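You operate a simulated robot arm through the tools that you are given. There is no shell and no other tool. Be economical: measure what you need, move in short steps, check, and stop when the job is done.

The job below is to be done with a simulated robot arm. You get a single attempt, and the scene is never put back.

Task
Put the black sensor on the top of the small grey cabinet. Then shut the right drawer of the narrow bench. Then take the standing card from the top of the cart and put it on the lower shelf of the plywood side table. Do these in the order given. Set down upright: standing card.
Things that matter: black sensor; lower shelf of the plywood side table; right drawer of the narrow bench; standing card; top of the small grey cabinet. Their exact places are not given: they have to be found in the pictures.

Only the result counts: the job must be done as asked and must still hold three seconds after the hand-in. Knocking over, shifting, dropping, spilling or breaking anything else fails it.

Robot
A 7-joint arm with a fingered hand on a trunk, on a base that drives. Base frame: it is fixed to the floor where the robot stands at the start and does not move with it; the origin is under the middle of the robot, x ahead of it, y to its left, z up; the surface under the hand at the start is at about z = 840. Units: mm, degrees, N and s.
With the tool pointing down near the work surface it reaches from about 340 to 840 mm from the robot's upright axis, wherever it stands. Its first joint turns from -115.0 to 115.0 degrees. Places, roughly: lower shelf of the plywood side table [-6200, -4900, 300]; right drawer of the narrow bench [-100, 1300, 700]; standing card [-8000, -1500, 750]; top of the small grey cabinet (32x15 cm) [820, 180, 1140]. Payload 5 kg.
The tool frame sits at the grasp point between the pads (the TCP): z along the fingers, y along the line on which they close. The tips reach 32 mm beyond it. The gripper opens to 160 mm. The gripper's body begins 89 mm behind the TCP. The gripper is a hand of 4 fingers: y runs from the thumb to the fingers, the wrist lies at [0, 0, -267] in the tool frame, and closing takes about 1.5 s.
Orientation is that of the tool frame in the base frame, as a unit quaternion [x, y, z, w]. With the fingers straight down and closing along the base's y, the tool's x points along the base's -x, its y along +y and its z along -z.

Tools
- The arm moves only by the tool send_rows. Its argument "targets" is a list of rows, each an object (a shift or turn left out is 0, a gripper value left out holds the last) with "slide": the shift along the base's x, y, z in mm, a list of three; "rot": the turn, a rotation vector about the base's x, y, z in degrees, a list of three. In form: [{"slide": [x, y, z], "rot": [rx, ry, rz]}, ...]. A call has 1 to 20 rows; each row shifts and turns the commanded pose from where the row before left it. "hand" is the closure in counts, from 0 (fully open) to 255 (shut), set as the call begins (left out, the last holds). Rows are played at 5 a second. More than 50 mm and 8.6 degrees between two rows, or a gripper value outside its range, and nothing of the call is played. Where a pose cannot be reached the arm comes as near as it can. A force on the tool above 40 N (or 10 N above the force at the start of the call, whichever is more), or a blocked arm, ends the call early, and 0.2 s more pass. Each finger travels about 108 mm/s and halts on what it meets, pressing with about 31 N; the grip force reading is that of the motor and also rises with nothing between the fingers. The clock runs only during rows and for 0.2 s after the last one: add rows that do not move to give the fingers time. The reply holds the time, the measured pose of the TCP, the force on the tool along the base axes, the opening and the grip force, in the units named above and with some noise, with the torque about the TCP (base axes, N m) and any sound that the robot's microphone picked up, and new pictures: "pictures" is both (left out), scene, wrist or none.
- Cameras (640 x 400 px; columns grow to the right, rows downward): "scene" is now at [-2.1, 219.5, 1560.9]; the picture's right is [0.73, -0.69, 0.00], its down [-0.43, -0.46, -0.77] and it looks along [0.53, 0.56, -0.63] (base axes); focal length 214 px, centre (320, 200). "wrist" rides on the gripper at [80, -4, -114] in the tool frame; the picture's right is [0.05, 1.00, 0.00], its down [-0.82, 0.04, -0.58] and it looks along [-0.58, 0.03, 0.82] (tool axes); focal length 265 px, centre (320, 200).
- raise_lower(by): slides the trunk up (or, below 0, down) by that many mm; the arm and the scene camera ride with it, the base frame stays. It gives what a move gives, with no picture.
- base_move(legs): drives the robot by 1 to 6 legs, each [ahead, turn to the left] in mm and degrees, along the robot's own axes; the way and the turn of a leg run together, so that a leg with both is an arc; at most 1500 mm and 180 degrees a leg. The arm and the cameras ride along, it lands a little off, and it stops where it bumps. It gives what a move gives, and a new picture of the scene camera.
- curl_fingers(finger1, finger2, finger3, thumb_bend): sets how far each is bent, from 0 (flat) to 1 (curled in); at 0.3 the hand is open as for a grip, at 0.7 the pads meet at the TCP. One left out holds its place. A second passes; each finger stops where it meets its share of the squeeze, and holds until it gets a number again. A gripper value or a shape takes the hand back. It gives what a move gives, with no picture; readings hold the bend of each and the force on the fingers (four entries, about 0 where the hand has none), thumb and palm.
- preshape(shape): the hand has 4 fingers and takes this shape, open, in about a second: jaw (thumb against the fingers, like two jaws); tri (thumb and two fingers); tip (a fingertip pinch); poke (one finger out to press); point (the index stretched); flat (the hand flat); cup (the hand cupped); fist (a fist). The gripper value then closes the fingers along that shape, each until it touches; the sizes above hold for jaw. It gives what a move gives, with no picture.
- pan_tilt(pan, tilt): turns the head with the scene camera to pan (to the left, within 155 degrees either way) and tilt (down, from -29 to 69), counted from straight ahead of the robot. It gives what a move gives, and a new picture of the scene camera.
- point_at(camera, pixels): there is no depth. For up to 12 entries [column, row, z] of the newest picture of that camera ("zoom" is the newest enlarged one), the place [x, y] in the base frame at which the ray of that pixel passes the height z, good to about 2 mm. No time passes.
- close_up(camera, box): a new picture of the part [left, top, right, bottom] of that camera's present view, enlarged. No time passes.
- hand_in(): hands the job in; it is judged then, once.

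Go step by step. Measure first, check grasps and placings, and put right what went wrong. The budget is 110 turns and 260 pictures, counting those below and the enlarged ones. Unless the task says otherwise, let go and move clear before handing in, and close with one line.

The tools are called after "Request:" as name(argument=value, ...) on one line, values as JSON. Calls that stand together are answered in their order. send_rows: Moves the arm, as the interface text tells. Its arguments: {"type":"object","properties":{"targets":{"type":"array"},"hand":{"type":"number"},"pictures":{"type":"string","enum":["both","scene","wrist","none"]}},"required":["targets"]} The other tools are called the same way: raise_lower (by) slides the trunk up or down; preshape (shape) gives the hand a shape; curl_fingers (finger1, finger2, finger3, thumb_bend) moves the fingers one by one; base_move (legs) drives the base; pan_tilt (pan, tilt) turns the head that bears the scene camera; point_at (camera, pixels) gives the place at which the rays of pixels pass given heights; close_up (camera, box) takes an enlarged picture of a part of a camera's view; hand_in () hands the job in.

At the start:

```text
t: 0.0
eef_pos: [391.2, 243.9, 1372.4]
orientation: [-0.001, 1.0, 0.001, 0.0]
contact_force: [0.3, -0.6, 0.2]
wrist_torque: [-0.01, 0.0, -0.02]
gripper_width: 160.0
grasp_force: 0.0
shape: jaw
bend: [0.3, 0.3, 0.3, 0.3]
finger forces: [0.0, 0.0, 0.0, 0.1, 0.0, 0.0]
trunk travel left (down, up): [-675.0, 315.0]
robot x, y, heading: [1.8, -0.7, -0.0]
head pan, tilt: [46.7, 39.3]
```

scene: 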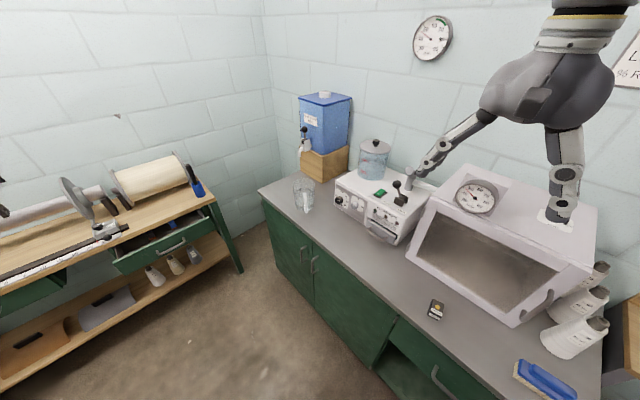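
wrist: 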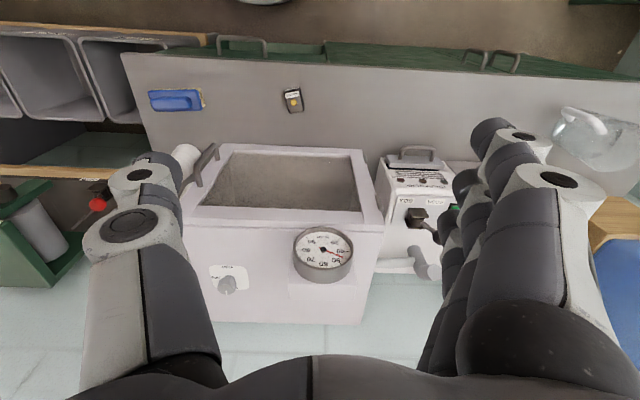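

The black sensor seems to be at scene pixel (436,309) on the counter, and the small grey cabinet is the box with the gauge. I will measure both and zoom in.

Request:
point_at(camera="scene", pixels=[[436, 309, 850], [429, 316, 840], [441, 318, 840], [443, 303, 850], [433, 301, 850], [440, 168, 1140], [598, 208, 1140], [585, 268, 1140], [432, 200, 1140]])

Request:
close_up(camera="scene", box=[400, 280, 480, 330])

Request:
close_up(camera="scene", box=[400, 140, 640, 330])

Request:
close_up(camera="wrist", box=[240, 60, 360, 135])

```text
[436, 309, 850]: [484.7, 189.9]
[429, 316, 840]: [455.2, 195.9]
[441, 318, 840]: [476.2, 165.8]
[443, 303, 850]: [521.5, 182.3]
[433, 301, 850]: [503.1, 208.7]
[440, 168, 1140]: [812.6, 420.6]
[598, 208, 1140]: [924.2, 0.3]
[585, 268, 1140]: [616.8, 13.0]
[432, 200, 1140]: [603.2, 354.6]
```

```text
8.00 times, centred on (440, 305) of scene
```

zoom: 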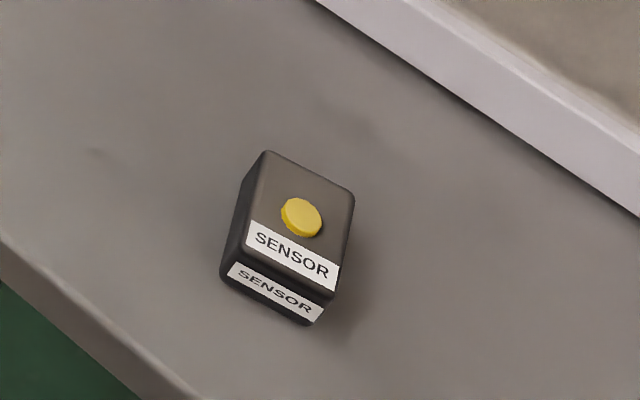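

```text
2.11 times, centred on (520, 235) of scene
```

zoom: 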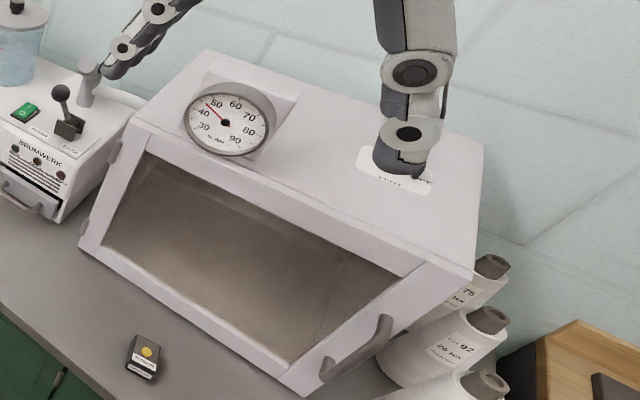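

```text
5.33 times, centred on (300, 98) of wrist
```

zoom: 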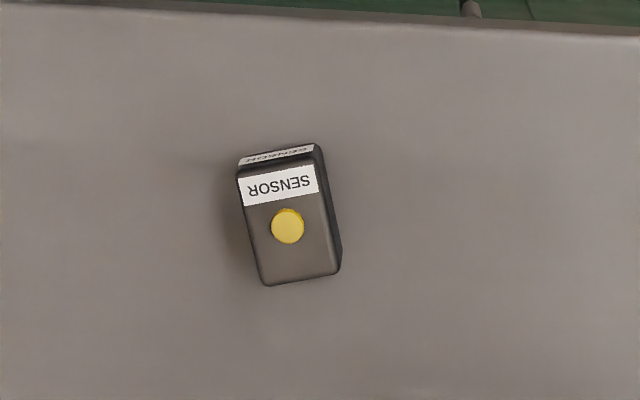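

The sensor lies label toward the robot; the cabinet top is the strip with the gauge and a label. I'll triangulate with the two cameras.

Request:
point_at(camera="wrist", pixels=[[380, 222, 1100], [380, 222, 1140], [380, 222, 1180], [180, 215, 1140], [190, 322, 1140], [365, 325, 1140], [228, 277, 1140], [323, 255, 1140], [293, 101, 865], [293, 101, 840]])

Request:
point_at(camera="scene", pixels=[[432.3, 197, 1100], [432.3, 197, 1140], [432.3, 197, 1180], [591, 270.5, 1140], [597, 209, 1140], [465.5, 164, 1140], [436, 308, 865], [436, 308, 840]])

Request:
close_up(camera="wrist", box=[160, 130, 400, 340])

```text
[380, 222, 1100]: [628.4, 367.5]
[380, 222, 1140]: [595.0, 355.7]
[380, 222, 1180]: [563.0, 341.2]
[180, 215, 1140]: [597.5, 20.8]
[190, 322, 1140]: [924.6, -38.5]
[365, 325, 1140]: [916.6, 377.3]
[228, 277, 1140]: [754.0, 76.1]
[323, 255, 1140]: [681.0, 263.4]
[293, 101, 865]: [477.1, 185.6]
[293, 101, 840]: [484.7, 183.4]
```

```text
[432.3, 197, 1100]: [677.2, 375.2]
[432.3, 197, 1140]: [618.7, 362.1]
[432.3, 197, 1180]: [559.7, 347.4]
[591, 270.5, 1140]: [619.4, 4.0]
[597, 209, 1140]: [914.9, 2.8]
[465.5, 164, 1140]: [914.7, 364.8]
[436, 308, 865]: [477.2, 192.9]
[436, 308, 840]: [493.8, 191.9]
```

```text
1.90 times, centred on (280, 235) of wrist
```

zoom: 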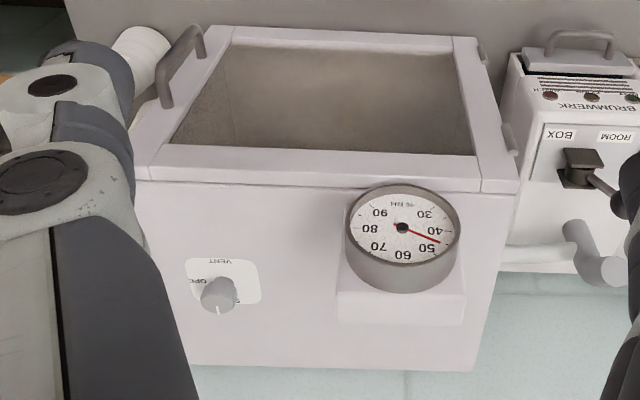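

The sensor is at about (482,187); the cabinet top spans x 618–915, y 4–363, with the gauge and vent knob on it. I'll move above the sensor.

Request:
send_rows(targets=[{"slide": [30, -20, -35]}, {"slide": [30, -20, -35]}, {"slide": [32, -17, -35]}, {"slide": [0, 0, -45]}, {"slide": [0, 0, -45]}, {"slide": [0, 0, -45]}, {"slide": [0, 0, -45]}, {"slide": [0, 0, -40]}])

```text
refused: row 1 steps farther than a row can; nothing moved
```

The first row was just over 50 mm; I'll use shorter steps.

Request:
send_rows(targets=[{"slide": [30, -19, -30]}, {"slide": [30, -19, -30]}, {"slide": [32, -19, -30]}, {"slide": [0, 0, -45]}, {"slide": [0, 0, -45]}, {"slide": [0, 0, -45]}, {"slide": [0, 0, -45]}, {"slide": [0, 0, -40]}])

```text
t: 1.8
eef_pos: [484.3, 188.5, 1062.6]
orientation: [0.001, 1.0, 0.001, -0.001]
contact_force: [-0.1, -0.2, -0.4]
wrist_torque: [0.0, 0.0, -0.02]
gripper_width: 160.0
grasp_force: 0.1
shape: jaw
bend: [0.3, 0.3, 0.3, 0.3]
finger forces: [0.0, 0.0, 0.0, 0.0, 0.0, 0.0]
trunk travel left (down, up): [-675.0, 315.0]
robot x, y, heading: [-0.8, 1.4, 0.0]
head pan, tilt: [46.7, 39.3]
```

scene: 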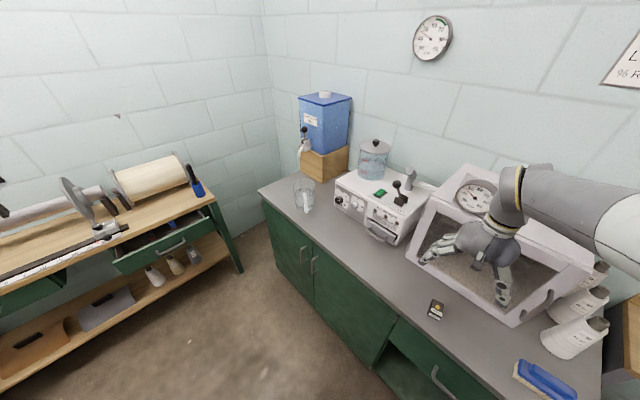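
wrist: 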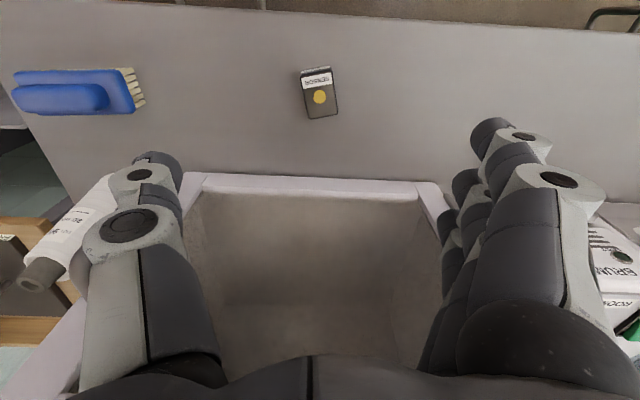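

The wrist camera sees the sensor at (320,93). I'll zoom in to measure it.

Request:
close_up(camera="wrist", box=[280, 60, 360, 125])

Request:
point_at(camera="wrist", pixels=[[205, 175, 840], [435, 184, 840], [307, 119, 865], [338, 115, 865], [301, 74, 865], [331, 72, 865]])

```text
6.15 times, centred on (320, 92) of wrist
```

zoom: 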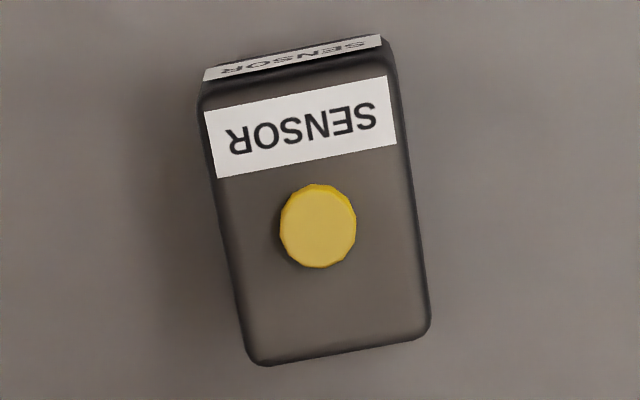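

```text
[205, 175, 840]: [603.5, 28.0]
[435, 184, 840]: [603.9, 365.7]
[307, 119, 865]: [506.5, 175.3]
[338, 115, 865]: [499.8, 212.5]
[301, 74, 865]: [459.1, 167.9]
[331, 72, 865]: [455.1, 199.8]
```

Sensor about 35 × 46 mm, turned about 10°. I'll refine with the zoom.

Request:
point_at(camera="zoom", pixels=[[252, 360, 862], [428, 335, 862], [200, 90, 862], [392, 60, 862], [318, 228, 862], [318, 228, 872], [205, 80, 840], [382, 38, 840]])

Request:
point_at(camera="scene", pixels=[[437.75, 307.1, 852], [437.75, 307.1, 862], [437.75, 307.1, 872], [437.75, 307.1, 882]])

```text
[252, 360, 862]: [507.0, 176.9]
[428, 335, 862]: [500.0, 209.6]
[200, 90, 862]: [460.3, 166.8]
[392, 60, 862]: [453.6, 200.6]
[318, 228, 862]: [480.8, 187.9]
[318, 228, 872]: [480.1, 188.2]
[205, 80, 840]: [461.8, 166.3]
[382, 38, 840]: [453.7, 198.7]
```

```text
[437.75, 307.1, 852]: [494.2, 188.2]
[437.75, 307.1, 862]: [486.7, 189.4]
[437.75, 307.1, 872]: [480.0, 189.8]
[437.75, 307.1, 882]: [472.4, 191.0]
```

Button at z≈871, so sensor top ≈866, centre (480.5,188.5), yaw ≈11.5°. I'll turn, pre-close part way, and descend.

Request:
send_rows(targets=[{"slide": [-2, 0, -20], "rot": [0, 0, 6]}, {"slide": [-2, 0, -30], "rot": [0, 0, 5.5]}, {"slide": [0, 0, -40]}, {"slide": [0, 0, -30]}, {"slide": [0, 0, -20]}], hand=110)

```text
t: 3.0
eef_pos: [480.7, 185.5, 924.1]
orientation: [-0.1, 0.995, 0.001, 0.0]
contact_force: [0.3, 0.8, 0.8]
wrist_torque: [-0.02, -0.04, -0.01]
gripper_width: 92.2
grasp_force: 0.0
shape: jaw
bend: [0.71, 0.71, 0.71, 0.7]
finger forces: [0.1, 0.0, 0.0, 0.1, 0.1, 0.1]
trunk travel left (down, up): [-675.0, 315.0]
robot x, y, heading: [0.5, 0.3, -0.1]
head pan, tilt: [46.7, 39.3]
```

scene: 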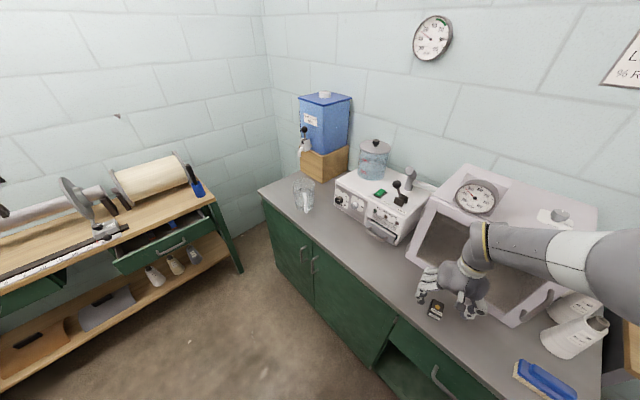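
wrist: 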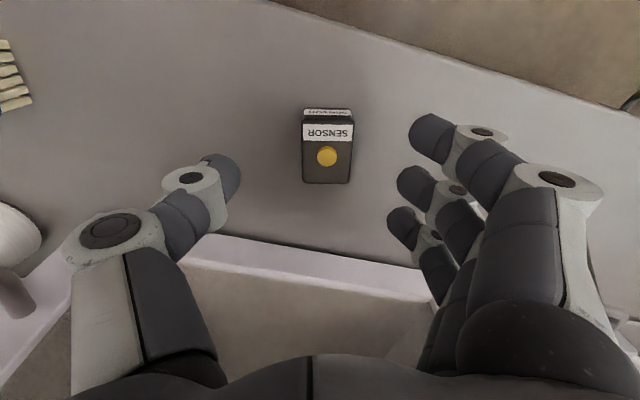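

Sensor is aligned with the fingers (column 327). I'll shift 3 mm and descend to z≈879.

Request:
send_rows(targets=[{"slide": [0, 3, -25]}, {"slide": [0, 0, -19]}, {"slide": [0, 0, 0]}], pictures="wrist")

```text
t: 3.8
eef_pos: [479.7, 189.2, 882.9]
orientation: [-0.1, 0.995, 0.001, 0.0]
contact_force: [0.1, 0.0, -0.2]
wrist_torque: [0.0, 0.0, 0.03]
gripper_width: 91.9
grasp_force: 0.0
shape: jaw
bend: [0.71, 0.71, 0.71, 0.7]
finger forces: [0.0, 0.1, 0.0, 0.0, 0.0, 0.0]
trunk travel left (down, up): [-675.0, 315.0]
robot x, y, heading: [-1.2, -3.0, 0.1]
head pan, tilt: [46.7, 39.3]
```

wrist: 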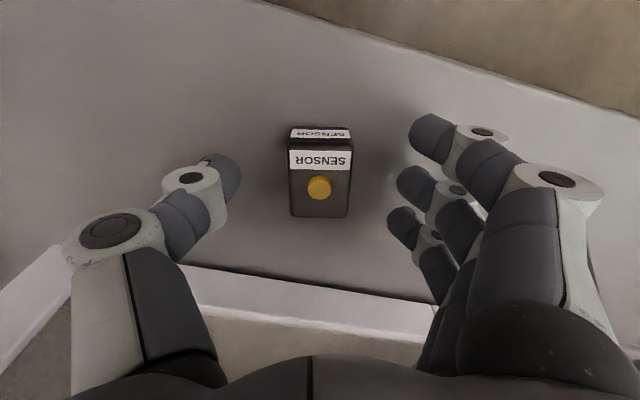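

Well centred. I'll lower a little and close.

Request:
send_rows(targets=[{"slide": [0, 0, -5]}], pictures="none")

Request:
send_rows(targets=[{}, {}, {}, {}, {}, {}], hand=255, pictures="wrist")

```text
t: 4.2
eef_pos: [480.6, 187.7, 878.5]
orientation: [-0.1, 0.995, 0.001, 0.0]
contact_force: [1.0, 0.2, 0.1]
wrist_torque: [0.02, 0.0, 0.02]
gripper_width: 91.9
grasp_force: 0.1
shape: jaw
bend: [0.71, 0.71, 0.71, 0.7]
finger forces: [0.0, 0.1, 0.1, 0.0, 0.0, 0.1]
trunk travel left (down, up): [-675.0, 315.0]
robot x, y, heading: [-1.0, -0.5, -0.2]
head pan, tilt: [46.7, 39.3]
```

```text
t: 5.6
eef_pos: [480.8, 190.0, 876.9]
orientation: [-0.1, 0.995, 0.001, 0.0]
contact_force: [-0.4, -0.1, -0.1]
wrist_torque: [0.0, 0.03, 0.0]
gripper_width: 28.8
grasp_force: 31.4
shape: jaw
bend: [0.72, 0.73, 0.73, 0.7]
finger forces: [10.6, 9.6, 8.5, 0.0, 27.8, 0.0]
trunk travel left (down, up): [-675.0, 315.0]
robot x, y, heading: [-1.1, 1.5, -0.3]
head pan, tilt: [46.7, 39.3]
```

wrist: 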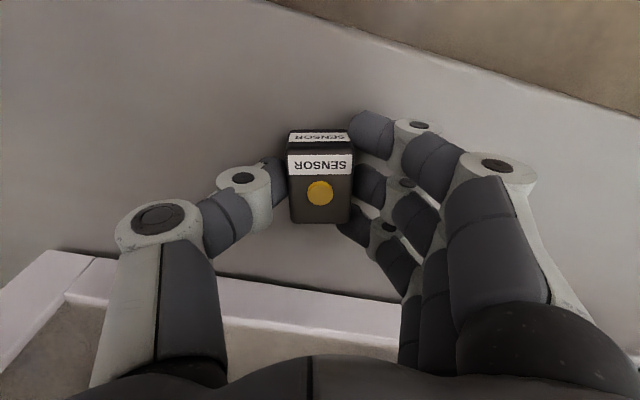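

Gripped at 29 mm with all fingers loaded. I'll lift straight up.

Request:
send_rows(targets=[{"slide": [0, 0, 15]}, {"slide": [0, 0, 45]}, {"slide": [0, 0, 48]}, {"slide": [0, 0, 48]}, {"slide": [0, 0, 48]}, {"slide": [0, 0, 48]}, {"slide": [0, 0, 48]}, {"slide": [0, 0, 48]}, {"slide": [0, 0, 48]}, {"slide": [0, 0, 44]}])

```text
t: 7.8
eef_pos: [482.4, 193.1, 1314.4]
orientation: [-0.101, 0.995, 0.001, 0.0]
contact_force: [-0.3, -0.1, -0.1]
wrist_torque: [-0.02, -0.03, -0.03]
gripper_width: 28.2
grasp_force: 31.4
shape: jaw
bend: [0.72, 0.73, 0.73, 0.7]
finger forces: [11.2, 10.3, 9.8, 0.1, 27.5, 0.0]
trunk travel left (down, up): [-675.0, 315.0]
robot x, y, heading: [-1.8, -0.8, -0.0]
head pan, tilt: [46.7, 39.3]
```

scene: 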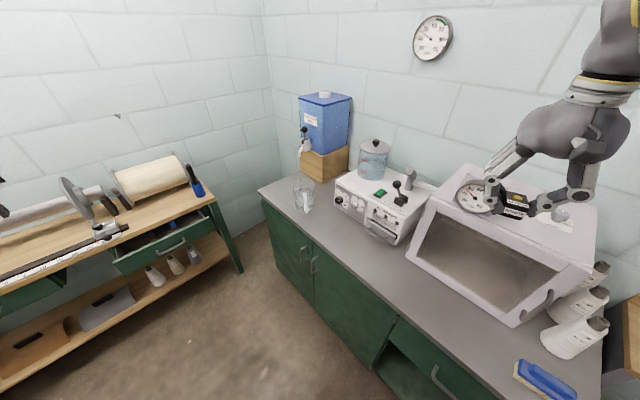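
wrist: 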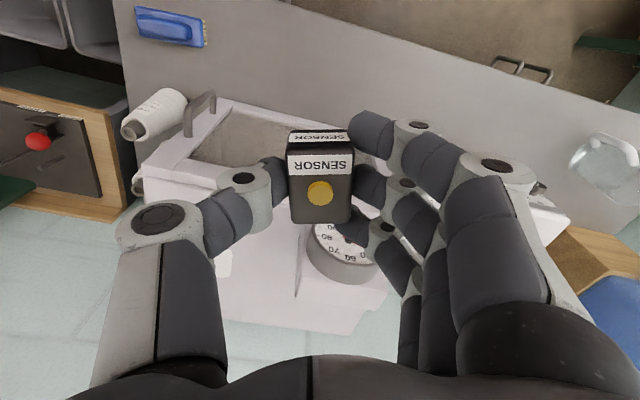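

I need the gauge and knob geometry on the cabinet top; zoom the scene.

Request:
close_up(camera="scene", box=[420, 140, 620, 265])

Request:
point_at(camera="scene", pixels=[[476, 198, 1140], [476, 198, 1180], [476, 198, 1220], [476, 180, 1200], [556, 215, 1140], [556, 215, 1165]])

Request:
close_up(camera="wrist", box=[120, 80, 440, 340])

```text
3.20 times, centred on (520, 202) of scene
```

zoom: 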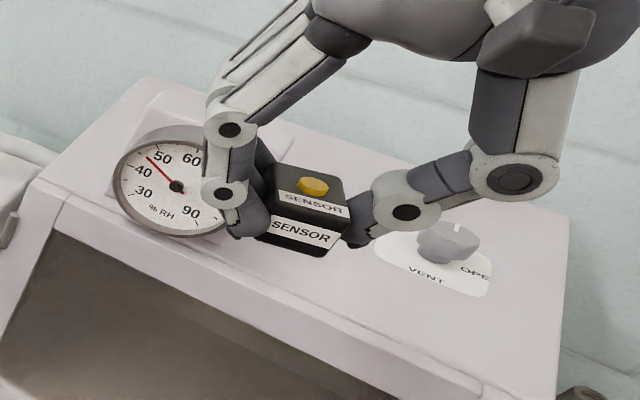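

```text
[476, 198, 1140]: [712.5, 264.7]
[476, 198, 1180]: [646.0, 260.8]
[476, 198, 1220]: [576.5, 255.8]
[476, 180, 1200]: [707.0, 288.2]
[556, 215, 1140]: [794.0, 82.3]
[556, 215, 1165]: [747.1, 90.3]
```

```text
1.54 times, centred on (280, 210) of wrist
```

zoom: 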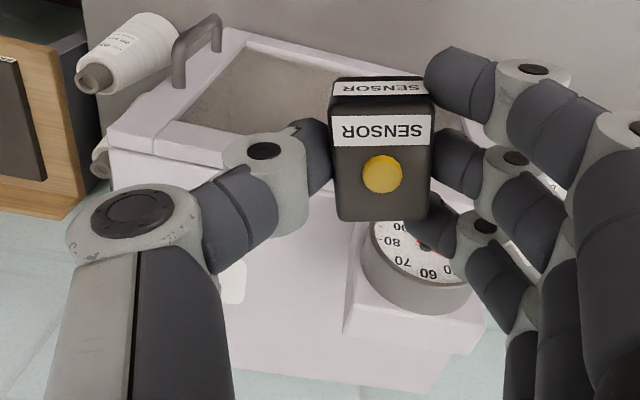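

Let me locate the bracket and label edges precisely.

Request:
point_at(camera="scene", pixels=[[510.5, 185, 1140], [510.5, 185, 1160], [489, 218, 1140], [489, 218, 1160], [537, 213, 1140], [561, 214, 1160], [597, 209, 1140]])

Request:
point_at(camera="wrist", pixels=[[296, 294, 1140], [306, 245, 1140], [306, 245, 1180], [383, 307, 1140], [383, 307, 1160], [352, 334, 1140], [230, 316, 1140], [230, 272, 1140]])

```text
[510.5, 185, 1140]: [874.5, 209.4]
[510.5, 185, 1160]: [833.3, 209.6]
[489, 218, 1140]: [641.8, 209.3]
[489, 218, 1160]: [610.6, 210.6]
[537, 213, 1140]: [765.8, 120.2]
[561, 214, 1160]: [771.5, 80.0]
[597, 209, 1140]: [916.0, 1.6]
```

```text
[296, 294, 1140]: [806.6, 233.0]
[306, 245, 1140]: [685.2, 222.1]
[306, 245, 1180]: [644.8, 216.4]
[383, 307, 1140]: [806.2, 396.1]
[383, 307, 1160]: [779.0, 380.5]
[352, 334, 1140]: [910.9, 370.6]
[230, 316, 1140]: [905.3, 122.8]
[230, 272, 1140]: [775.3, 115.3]
```

The free strip between the vent label (y≤120) and gauge bracket (y≥210) is centred at y≈165. I'll turn the hand a quarter so that it closes along x and fits this strip, at the present height.

Request:
send_rows(targets=[{"rot": [0, 0, 8]}, {"rot": [0, 0, 8]}, {"rot": [0, 0, 8]}, {"rot": [0, 0, 8]}, {"rot": [0, 0, 8]}, {"rot": [0, 0, 8]}, {"rot": [0, 0, 8]}, {"rot": [0, 0, 8]}, {"rot": [0, 0, 8]}, {"rot": [0, 0, 6.5]}, {}], pictures="scene")

```text
t: 10.2
eef_pos: [446.6, 202.2, 1272.1]
orientation: [-0.706, 0.708, 0.001, -0.001]
contact_force: [1.0, -0.1, -0.9]
wrist_torque: [-0.01, 0.09, -0.01]
gripper_width: 28.0
grasp_force: 31.2
shape: jaw
bend: [0.72, 0.73, 0.73, 0.7]
finger forces: [11.2, 10.7, 9.4, 0.1, 27.4, 0.0]
out of reach, approached as far as the arm can: row 7, 9, 10
trunk travel left (down, up): [-675.0, 315.0]
robot x, y, heading: [0.8, 1.2, -0.1]
head pan, tilt: [46.7, 39.3]
```

scene: 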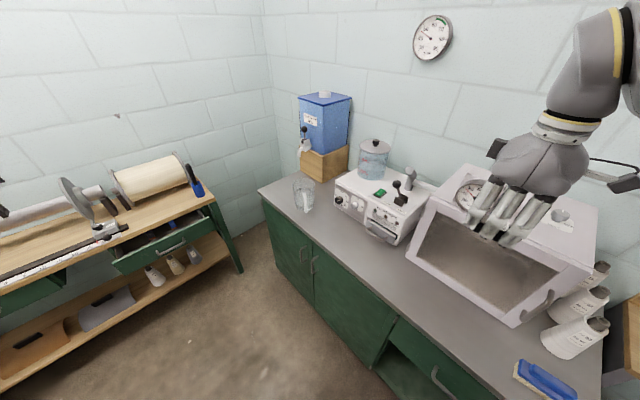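

The height is near the arm's limit, so I'll raise the trunk for reach.

Request:
raise_lower(by=200)

```text
t: 12.4
eef_pos: [445.3, 202.3, 1472.9]
orientation: [-0.706, 0.708, 0.0, 0.0]
contact_force: [0.1, 0.7, -1.0]
wrist_torque: [0.0, 0.01, -0.02]
gripper_width: 28.3
grasp_force: 31.4
shape: jaw
bend: [0.72, 0.73, 0.73, 0.7]
finger forces: [11.3, 10.8, 9.5, 0.1, 27.3, 0.1]
trunk travel left (down, up): [-875.0, 115.0]
robot x, y, heading: [3.9, -2.5, 0.2]
head pan, tilt: [46.7, 39.3]
```

Now move to above (800,165), coming down to z≈1300.

Request:
send_rows(targets=[{"slide": [30, -4, -30]}, {"slide": [35, -4, -30]}, {"slide": [35, -4, -30]}, {"slide": [35, -4, -30]}, {"slide": [35, -4, -30]}, {"slide": [45, -4, -20]}, {"slide": [45, -4, 0]}, {"slide": [45, -4, 0]}, {"slide": [45, -4, 0]}, {}])

```text
t: 14.6
eef_pos: [626.0, 180.6, 1317.3]
orientation: [-0.707, 0.707, 0.0, 0.0]
contact_force: [0.0, 0.1, -0.5]
wrist_torque: [-0.01, 0.0, 0.02]
gripper_width: 28.0
grasp_force: 30.8
shape: jaw
bend: [0.72, 0.73, 0.73, 0.7]
finger forces: [11.1, 11.0, 9.2, 0.1, 27.2, 0.0]
out of reach, approached as far as the arm can: row 6, 7, 8, 9
trunk travel left (down, up): [-875.0, 115.0]
robot x, y, heading: [0.3, 3.5, 0.1]
head pan, tilt: [46.7, 39.3]
```

scene: 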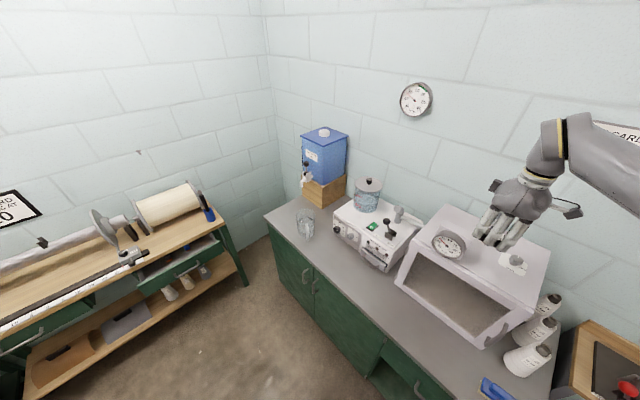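
wrist: 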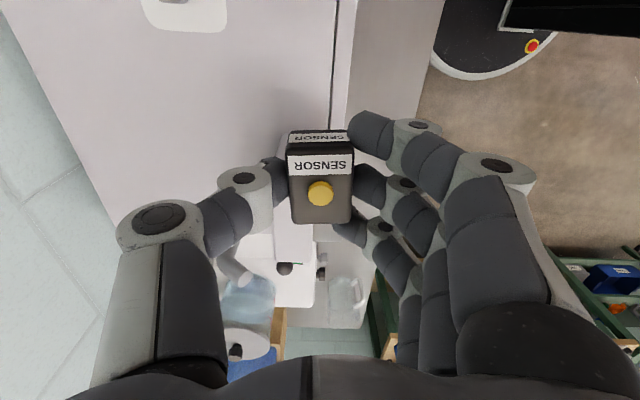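

Reach falls short at this height; I'll raise the trunk fully and then come lower with the arm.

Request:
raise_lower(by=112)

Request:
send_rows(targets=[{"slide": [0, -5, -45]}, {"slide": [0, -5, -45]}, {"slide": [0, -5, -45]}, {"slide": [35, 0, -20]}, {"slide": [45, 0, 0]}, {"slide": [45, 0, 0]}, {"slide": [40, 0, 0]}, {}])

```text
t: 16.0
eef_pos: [625.3, 181.1, 1430.2]
orientation: [-0.706, 0.708, 0.001, -0.002]
contact_force: [-0.3, 0.1, 0.0]
wrist_torque: [0.03, -0.03, -0.04]
gripper_width: 28.0
grasp_force: 30.9
shape: jaw
bend: [0.72, 0.73, 0.73, 0.7]
finger forces: [11.1, 11.0, 9.2, 0.0, 27.2, 0.0]
trunk travel left (down, up): [-987.0, 3.0]
robot x, y, heading: [3.5, -3.6, -0.2]
head pan, tilt: [46.7, 39.3]
```

```text
t: 17.8
eef_pos: [729.6, 163.8, 1272.8]
orientation: [-0.705, 0.709, 0.0, 0.001]
contact_force: [0.0, -1.0, -0.6]
wrist_torque: [0.08, 0.03, -0.01]
gripper_width: 27.9
grasp_force: 30.9
shape: jaw
bend: [0.72, 0.73, 0.73, 0.7]
finger forces: [11.3, 11.3, 8.8, 0.0, 27.3, 0.0]
out of reach, approached as far as the arm can: row 6, 7
trunk travel left (down, up): [-987.0, 3.0]
robot x, y, heading: [-0.9, -1.7, -0.2]
head pan, tilt: [46.7, 39.3]
```

scene: 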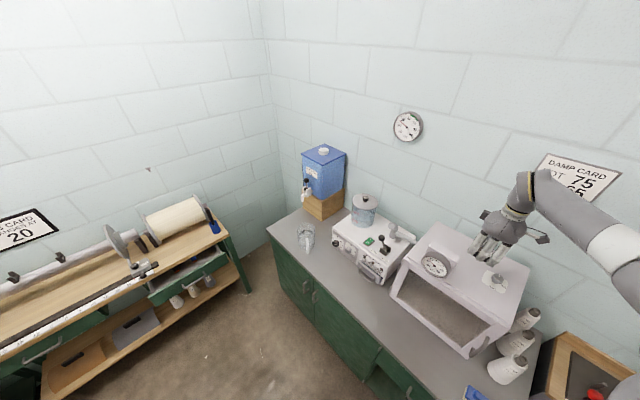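
wrist: 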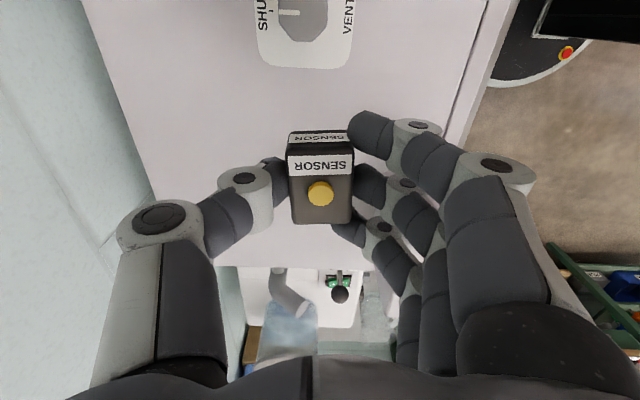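

Check clearance to the gauge.

Request:
close_up(camera="scene", box=[400, 190, 560, 290])

Request:
close_up(camera="wrist", box=[200, 180, 480, 355])

```text
4.00 times, centred on (480, 240) of scene
```

zoom: 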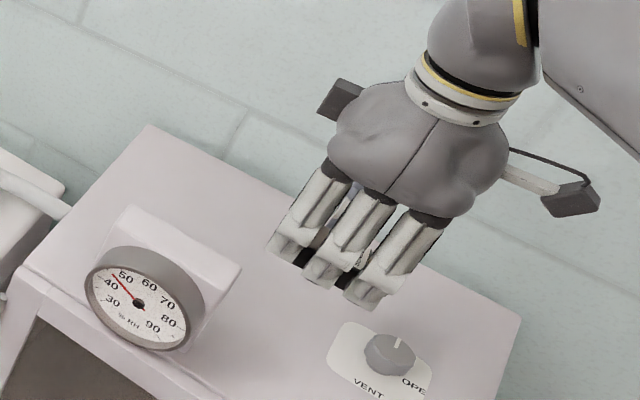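

```text
2.29 times, centred on (340, 268) of wrist
```

zoom: 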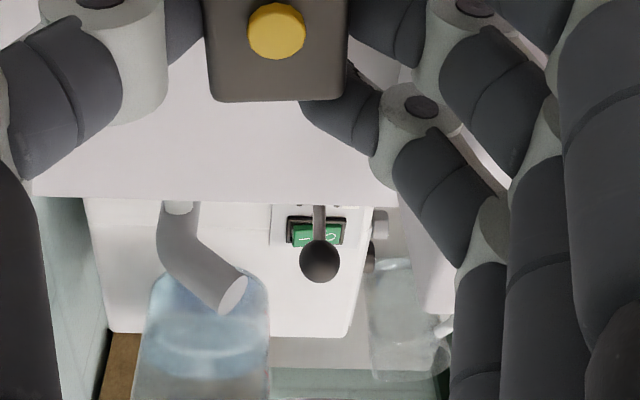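

Clear view of the housing and label now; I'll measure them at z=1140.

Request:
point_at(camera="zoom", pixels=[[188, 348, 1140], [242, 268, 1180], [242, 268, 1140], [334, 362, 1140], [350, 322, 1140], [436, 362, 1140], [522, 318, 1140], [150, 126, 1140], [413, 352, 1170]])

Request:
point_at(camera="wrist", pixels=[[258, 62, 1140], [348, 66, 1140], [206, 266, 1140], [365, 268, 1140], [90, 0, 1140], [480, 30, 1140]])

```text
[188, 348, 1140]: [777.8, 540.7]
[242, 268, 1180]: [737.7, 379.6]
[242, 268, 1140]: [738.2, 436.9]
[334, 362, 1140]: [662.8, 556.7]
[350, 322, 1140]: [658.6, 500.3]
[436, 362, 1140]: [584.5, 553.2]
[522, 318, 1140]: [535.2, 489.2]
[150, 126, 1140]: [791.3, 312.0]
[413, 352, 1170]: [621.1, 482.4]
```

```text
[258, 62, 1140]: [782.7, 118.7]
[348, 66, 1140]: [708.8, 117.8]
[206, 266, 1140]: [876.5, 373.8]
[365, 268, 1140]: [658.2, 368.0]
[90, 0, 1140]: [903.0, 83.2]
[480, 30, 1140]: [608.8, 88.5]
```

Request:
point_at(camera="scene", pixels=[[447, 277, 1140], [460.5, 257, 1140], [460.5, 257, 1180], [460.5, 257, 1200], [483.5, 280.5, 1140], [487.5, 270.5, 1140], [530.5, 269.5, 1140], [437.5, 221.5, 1140], [431, 241, 1200]])

```text
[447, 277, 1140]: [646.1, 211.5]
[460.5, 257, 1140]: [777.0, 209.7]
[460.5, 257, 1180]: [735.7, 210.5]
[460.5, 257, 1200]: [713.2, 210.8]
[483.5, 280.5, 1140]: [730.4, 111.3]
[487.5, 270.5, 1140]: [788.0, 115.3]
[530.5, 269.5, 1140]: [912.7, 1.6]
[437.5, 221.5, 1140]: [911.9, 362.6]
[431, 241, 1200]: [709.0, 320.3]
```

Housing ends near x≈740 and y≥210, so (800,165) is free. I'll lower, then move forward.

Request:
send_rows(targets=[{"slide": [0, 0, -30]}, {"slide": [0, 0, -28]}, {"slide": [25, 0, 0]}, {"slide": [25, 0, 0]}, {"slide": [20, 0, 0]}, {}])

```text
t: 19.2
eef_pos: [752.9, 165.1, 1214.8]
orientation: [-0.706, 0.708, 0.0, 0.001]
contact_force: [0.0, -0.4, -0.6]
wrist_torque: [0.01, -0.03, -0.01]
gripper_width: 28.1
grasp_force: 30.7
shape: jaw
bend: [0.72, 0.73, 0.73, 0.7]
finger forces: [11.2, 11.5, 8.6, 0.0, 27.2, 0.0]
out of reach, approached as far as the arm can: row 4, 5
trunk travel left (down, up): [-987.0, 3.0]
robot x, y, heading: [0.2, 2.5, 0.1]
head pan, tilt: [46.7, 39.3]
```

scene: 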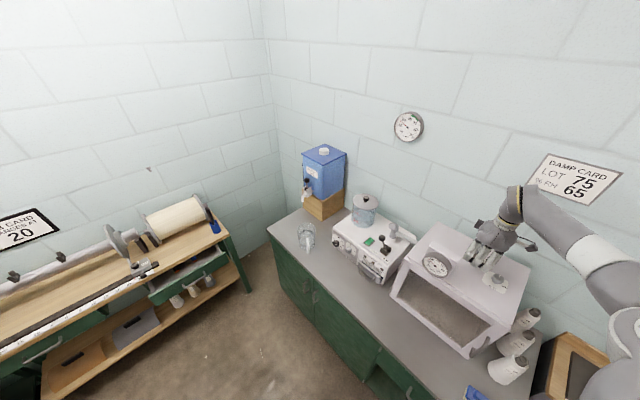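
wrist: 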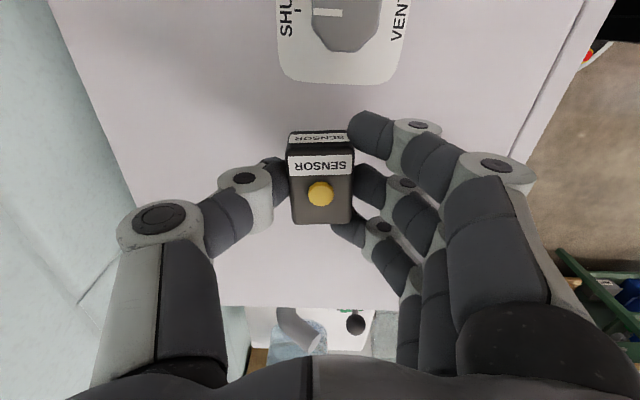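

Arm stops at x≈753. A small drive ahead would help; I'll check the gap between the base and the counter.

Request:
point_at(camera="wrist", pixels=[[578, 70, 300], [578, 70, 150], [578, 70, 0], [600, 30, 840]])

Request:
close_up(camera="wrist", box=[440, 0, 640, 125])

Request:
pan_tilt(pan=0, tilt=69)

```text
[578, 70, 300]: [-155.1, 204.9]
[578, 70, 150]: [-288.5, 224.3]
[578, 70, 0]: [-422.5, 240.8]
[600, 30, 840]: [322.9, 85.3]
```

```text
3.20 times, centred on (540, 62) of wrist
```

zoom: 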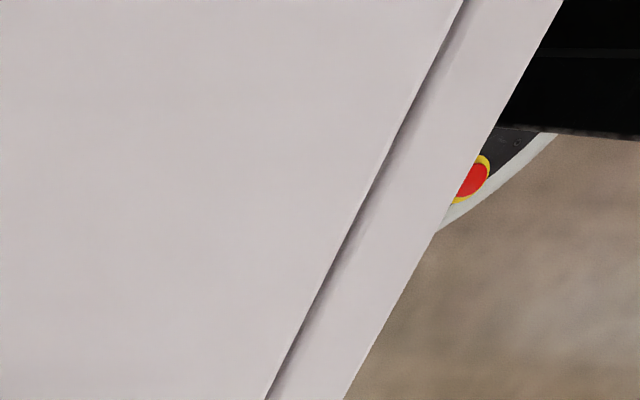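

```text
t: 20.3
eef_pos: [753.9, 164.7, 1212.8]
orientation: [-0.705, 0.709, 0.0, 0.0]
contact_force: [0.6, -0.2, -1.1]
wrist_torque: [0.0, 0.02, 0.02]
gripper_width: 27.9
grasp_force: 30.8
shape: jaw
bend: [0.72, 0.73, 0.73, 0.7]
finger forces: [11.3, 11.6, 8.7, 0.0, 27.3, 0.0]
trunk travel left (down, up): [-987.0, 3.0]
robot x, y, heading: [-1.5, 1.1, 0.1]
head pan, tilt: [0.0, 68.8]
```

scene: 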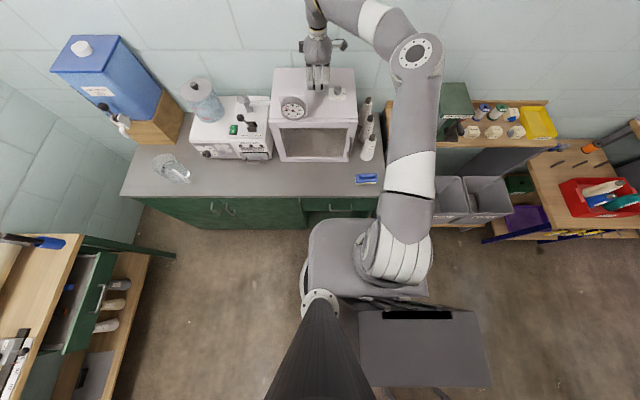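

Request:
point_at(camera="scene", pixels=[[345, 196, 840], [345, 221, 100], [345, 221, 300], [345, 221, 600], [345, 221, 900], [260, 229, 0]])

Request:
close_up(camera="scene", box=[270, 180, 450, 300])

```text
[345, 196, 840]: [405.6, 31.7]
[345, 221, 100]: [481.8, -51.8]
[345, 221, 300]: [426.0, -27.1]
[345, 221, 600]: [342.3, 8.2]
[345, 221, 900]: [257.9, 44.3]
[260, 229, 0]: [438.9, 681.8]
```

```text
3.33 times, centred on (360, 240) of scene
```

zoom: 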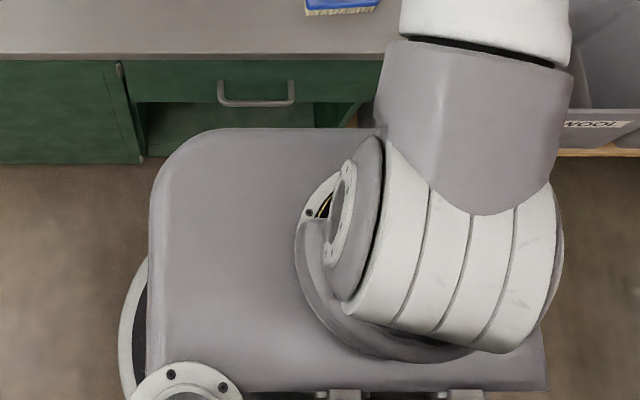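

The base plate is well behind the counter edge (x≈405). I'll drive 45 mm ahead, which brings the hand to x≈798.

Request:
base_move(legs=[[45, 0]])

```text
t: 21.2
eef_pos: [799.2, 164.4, 1210.7]
orientation: [-0.705, 0.709, 0.001, 0.0]
contact_force: [1.2, 0.4, -1.0]
wrist_torque: [0.01, 0.09, -0.03]
gripper_width: 27.6
grasp_force: 31.2
shape: jaw
bend: [0.72, 0.73, 0.73, 0.7]
finger forces: [11.2, 11.5, 8.7, 0.0, 27.4, 0.0]
trunk travel left (down, up): [-987.0, 3.0]
robot x, y, heading: [49.2, -0.8, -0.1]
head pan, tilt: [0.0, 68.8]
```

scene: 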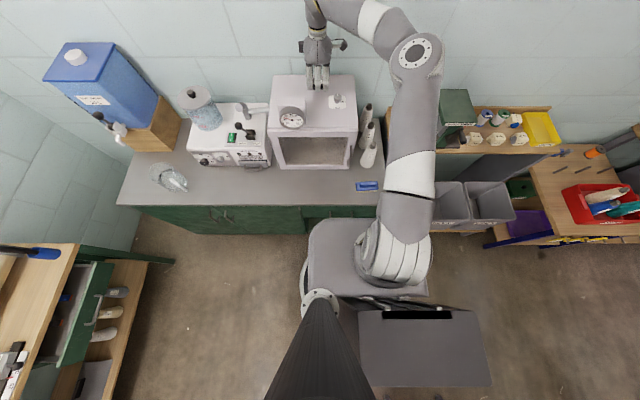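

At (799,164). Lower in small steps to contact.

Request:
send_rows(targets=[{"slide": [0, 0, -12]}, {"slide": [0, 0, -8]}, {"slide": [0, 0, -6]}, {}])

```text
t: 22.2
eef_pos: [798.4, 164.0, 1187.3]
orientation: [-0.705, 0.709, -0.001, 0.0]
contact_force: [-1.2, 0.8, -0.3]
wrist_torque: [-0.04, -0.01, 0.01]
gripper_width: 27.7
grasp_force: 30.9
shape: jaw
bend: [0.72, 0.73, 0.73, 0.7]
finger forces: [11.4, 11.4, 8.7, 0.0, 27.2, 0.1]
trunk travel left (down, up): [-987.0, 3.0]
robot x, y, heading: [46.1, -2.9, -0.4]
head pan, tilt: [0.0, 68.8]
```

scene: 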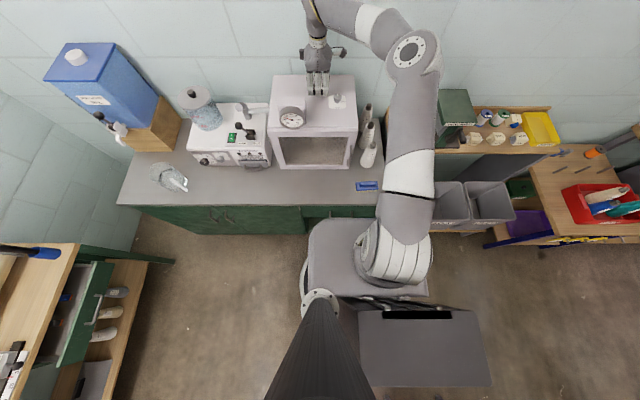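
wrist: 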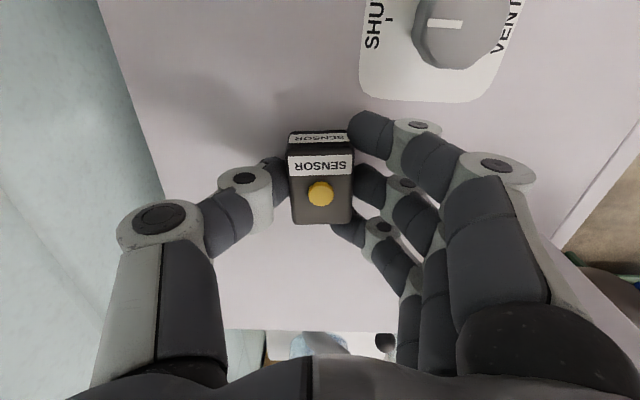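

Continue down in 2–3 mm steps watching force.

Request:
send_rows(targets=[{"slide": [0, 0, -3]}, {"slide": [0, 0, -3]}, {"slide": [0, 0, -2]}, {"slide": [0, 0, -2]}, {}], pictures="wrist")

```text
t: 23.2
eef_pos: [799.0, 163.0, 1184.4]
orientation: [-0.705, 0.709, -0.003, 0.006]
contact_force: [-4.7, -1.9, 19.6]
wrist_torque: [-0.23, 0.43, -0.02]
gripper_width: 29.5
grasp_force: 31.3
shape: jaw
bend: [0.73, 0.73, 0.73, 0.71]
finger forces: [16.0, 13.8, 9.5, 0.0, 28.9, 0.0]
trunk travel left (down, up): [-987.0, 3.0]
robot x, y, heading: [42.3, -6.1, -0.1]
head pan, tilt: [0.0, 68.8]
stopped in row 4: the force on the tool passed its limit at 42 N (the readings are from after the stop); the commanded pose is now the measured one
```

wrist: 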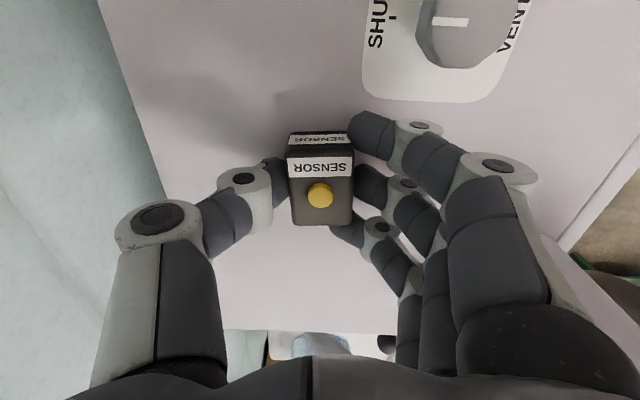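

Contact made (about 20 N up). Release gently to partial opening.

Request:
send_rows(targets=[{}, {}, {}], hand=190, pictures="none")

Request:
send_rows(targets=[{}, {}, {}], hand=150, pictures="wrist")

```text
t: 24.0
eef_pos: [798.5, 163.8, 1182.6]
orientation: [-0.705, 0.71, -0.002, 0.004]
contact_force: [1.8, 0.9, 14.4]
wrist_torque: [0.02, 0.01, -0.02]
gripper_width: 39.1
grasp_force: 0.0
shape: jaw
bend: [0.74, 0.74, 0.74, 0.71]
finger forces: [3.0, 4.0, 3.0, 0.0, 4.6, 0.0]
trunk travel left (down, up): [-987.0, 3.0]
robot x, y, heading: [48.5, 1.3, -0.2]
head pan, tilt: [0.0, 68.8]
```

```text
t: 24.8
eef_pos: [800.0, 163.3, 1182.6]
orientation: [-0.706, 0.709, -0.002, 0.004]
contact_force: [7.4, -1.3, 18.2]
wrist_torque: [-0.06, 0.42, 0.04]
gripper_width: 61.8
grasp_force: 0.1
shape: jaw
bend: [0.75, 0.75, 0.75, 0.7]
finger forces: [6.2, 5.9, 5.7, 0.0, 0.1, 0.0]
trunk travel left (down, up): [-987.0, 3.0]
robot x, y, heading: [42.1, 3.5, -0.4]
head pan, tilt: [0.0, 68.8]
```

wrist: 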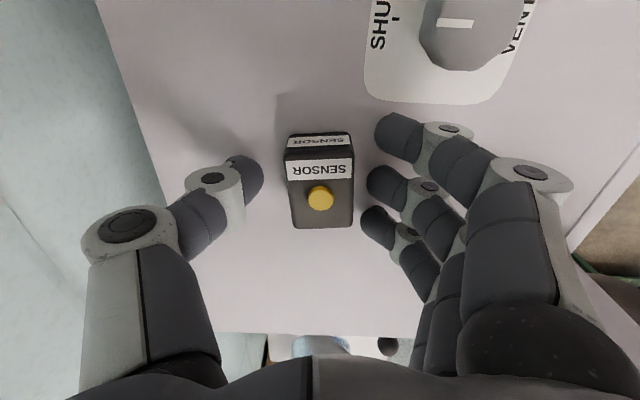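

The sensor stands flat and free. Lift straight up and check.

Request:
send_rows(targets=[{"slide": [0, 0, 10]}, {"slide": [0, 0, 25]}, {"slide": [0, 0, 25]}, {"slide": [-10, 0, 30]}, {"slide": [-40, 0, 20]}, {"slide": [-45, 0, 20]}, {"slide": [-45, 0, 20]}, {"slide": [-45, 0, 20]}])

```text
t: 26.6
eef_pos: [612.2, 160.2, 1333.0]
orientation: [-0.705, 0.709, -0.002, 0.004]
contact_force: [0.1, 0.4, 0.5]
wrist_torque: [-0.02, -0.09, 0.02]
gripper_width: 65.3
grasp_force: 0.0
shape: jaw
bend: [0.73, 0.73, 0.73, 0.7]
finger forces: [0.0, 0.1, 0.1, 0.1, 0.0, 0.0]
out of reach, approached as far as the arm can: row 3
trunk travel left (down, up): [-987.0, 3.0]
robot x, y, heading: [44.0, -1.4, -0.2]
head pan, tilt: [0.0, 68.8]
```

scene: 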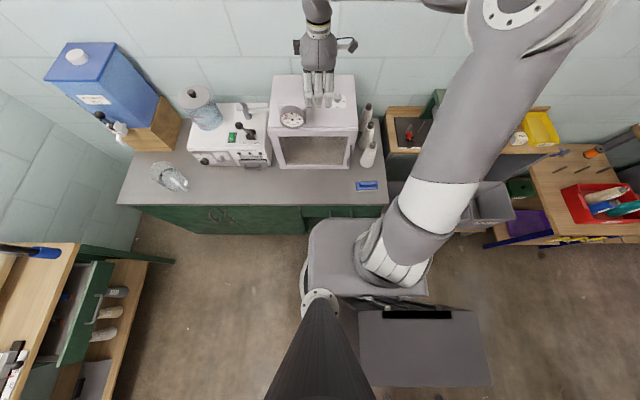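
wrist: 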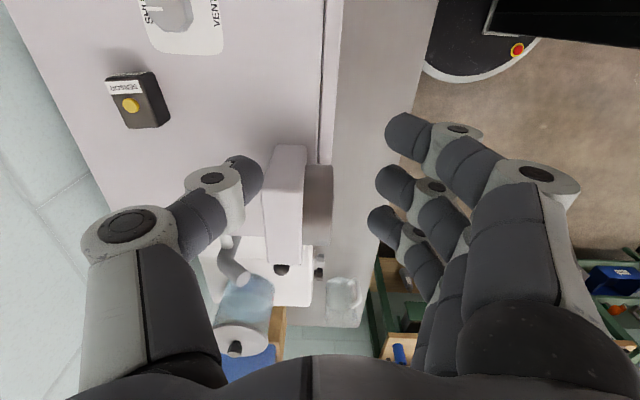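

The sensor stands on the cabinet top. Now retract the hand and look at the narrow bench.

Request:
send_rows(targets=[{"slide": [-40, 0, 20]}, {"slide": [-45, 0, 10]}, {"slide": [-45, 0, 10]}, {"slide": [-45, 0, 0]}], pictures="none")

Request:
pan_tilt(pan=95, tilt=40)

```text
t: 27.6
eef_pos: [449.0, 148.5, 1360.6]
orientation: [-0.699, 0.715, 0.006, -0.004]
contact_force: [-1.5, -1.4, 4.8]
wrist_torque: [0.2, -0.13, 0.01]
gripper_width: 65.8
grasp_force: 0.0
shape: jaw
bend: [0.73, 0.73, 0.73, 0.7]
finger forces: [0.1, 0.0, 0.0, 0.0, 0.0, 0.0]
trunk travel left (down, up): [-987.0, 3.0]
robot x, y, heading: [43.9, -1.9, -0.1]
head pan, tilt: [0.0, 68.8]
```

```text
t: 29.3
eef_pos: [442.5, 159.1, 1359.1]
orientation: [-0.7, 0.714, 0.003, -0.008]
contact_force: [-0.7, 0.1, -0.4]
wrist_torque: [0.0, 0.02, -0.01]
gripper_width: 65.4
grasp_force: 0.1
shape: jaw
bend: [0.73, 0.73, 0.73, 0.7]
finger forces: [0.1, 0.1, 0.0, 0.1, 0.1, 0.1]
trunk travel left (down, up): [-987.0, 3.0]
robot x, y, heading: [40.9, 1.1, -0.1]
head pan, tilt: [95.0, 40.0]
```

scene: 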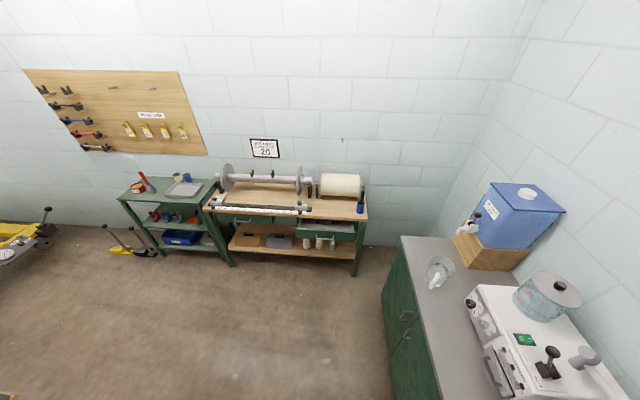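

Request:
close_up(camera="scene", box=[190, 160, 390, 285])

Request:
point_at(camera="scene", pixels=[[332, 240, 700], [298, 229, 700], [354, 241, 700], [355, 277, 0], [367, 217, 850], [203, 209, 850]])

```text
3.20 times, centred on (290, 222) of scene
```

zoom: 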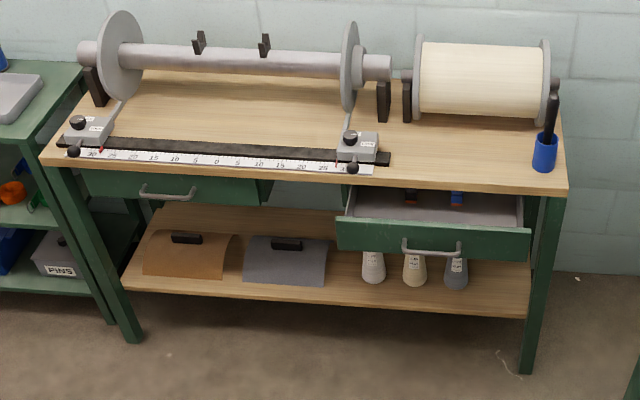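

```text
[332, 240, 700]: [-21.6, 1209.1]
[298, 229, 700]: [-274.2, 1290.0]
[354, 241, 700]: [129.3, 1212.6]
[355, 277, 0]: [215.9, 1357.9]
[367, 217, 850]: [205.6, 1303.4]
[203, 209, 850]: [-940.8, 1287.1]
```

The right drawer is open, its front near y≈1205, handle near x≈−70. I'll back off, turn left 90° and approach to y≈450.

Request:
base_move(legs=[[-115, 0], [0, 90], [450, 0]])

Request:
pan_tilt(pan=0, tilt=55)

```text
t: 36.7
eef_pos: [-241.2, 840.4, 1367.6]
orientation: [1.0, 0.004, -0.001, -0.003]
contact_force: [0.3, 0.9, 0.3]
wrist_torque: [-0.01, -0.04, 0.01]
gripper_width: 65.3
grasp_force: 0.0
shape: jaw
bend: [0.73, 0.73, 0.73, 0.7]
finger forces: [0.1, 0.0, 0.0, 0.1, 0.1, 0.1]
trunk travel left (down, up): [-987.0, 3.0]
robot x, y, heading: [-74.8, 447.6, 90.7]
head pan, tilt: [95.0, 40.0]
```

scene: 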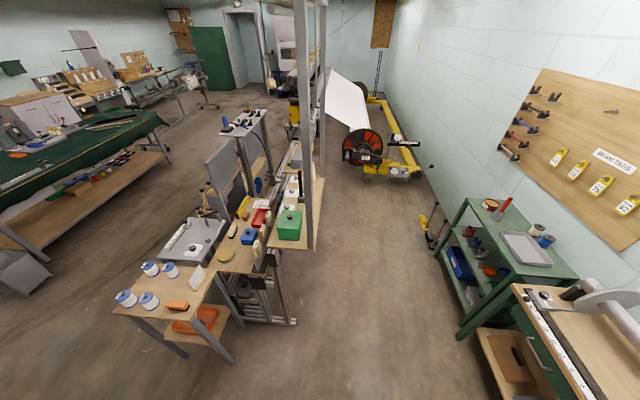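

```text
t: 38.4
eef_pos: [-240.7, 840.8, 1367.7]
orientation: [1.0, 0.004, -0.001, -0.004]
contact_force: [0.1, 0.0, -0.8]
wrist_torque: [0.01, 0.0, -0.01]
gripper_width: 65.6
grasp_force: 0.1
shape: jaw
bend: [0.73, 0.73, 0.73, 0.7]
finger forces: [0.0, 0.1, 0.0, 0.0, 0.0, 0.0]
trunk travel left (down, up): [-987.0, 3.0]
robot x, y, heading: [-77.0, 443.8, 90.5]
head pan, tilt: [0.0, 55.0]
```

scene: 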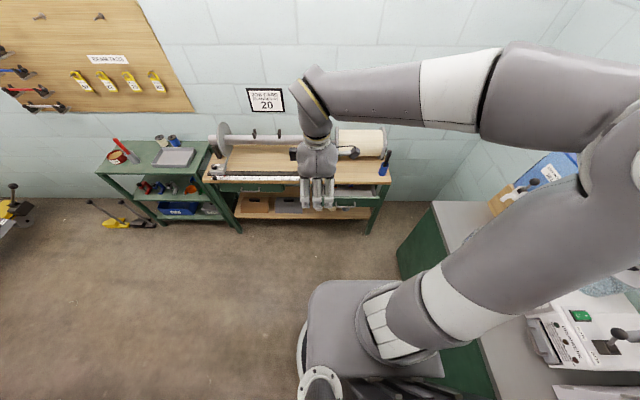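

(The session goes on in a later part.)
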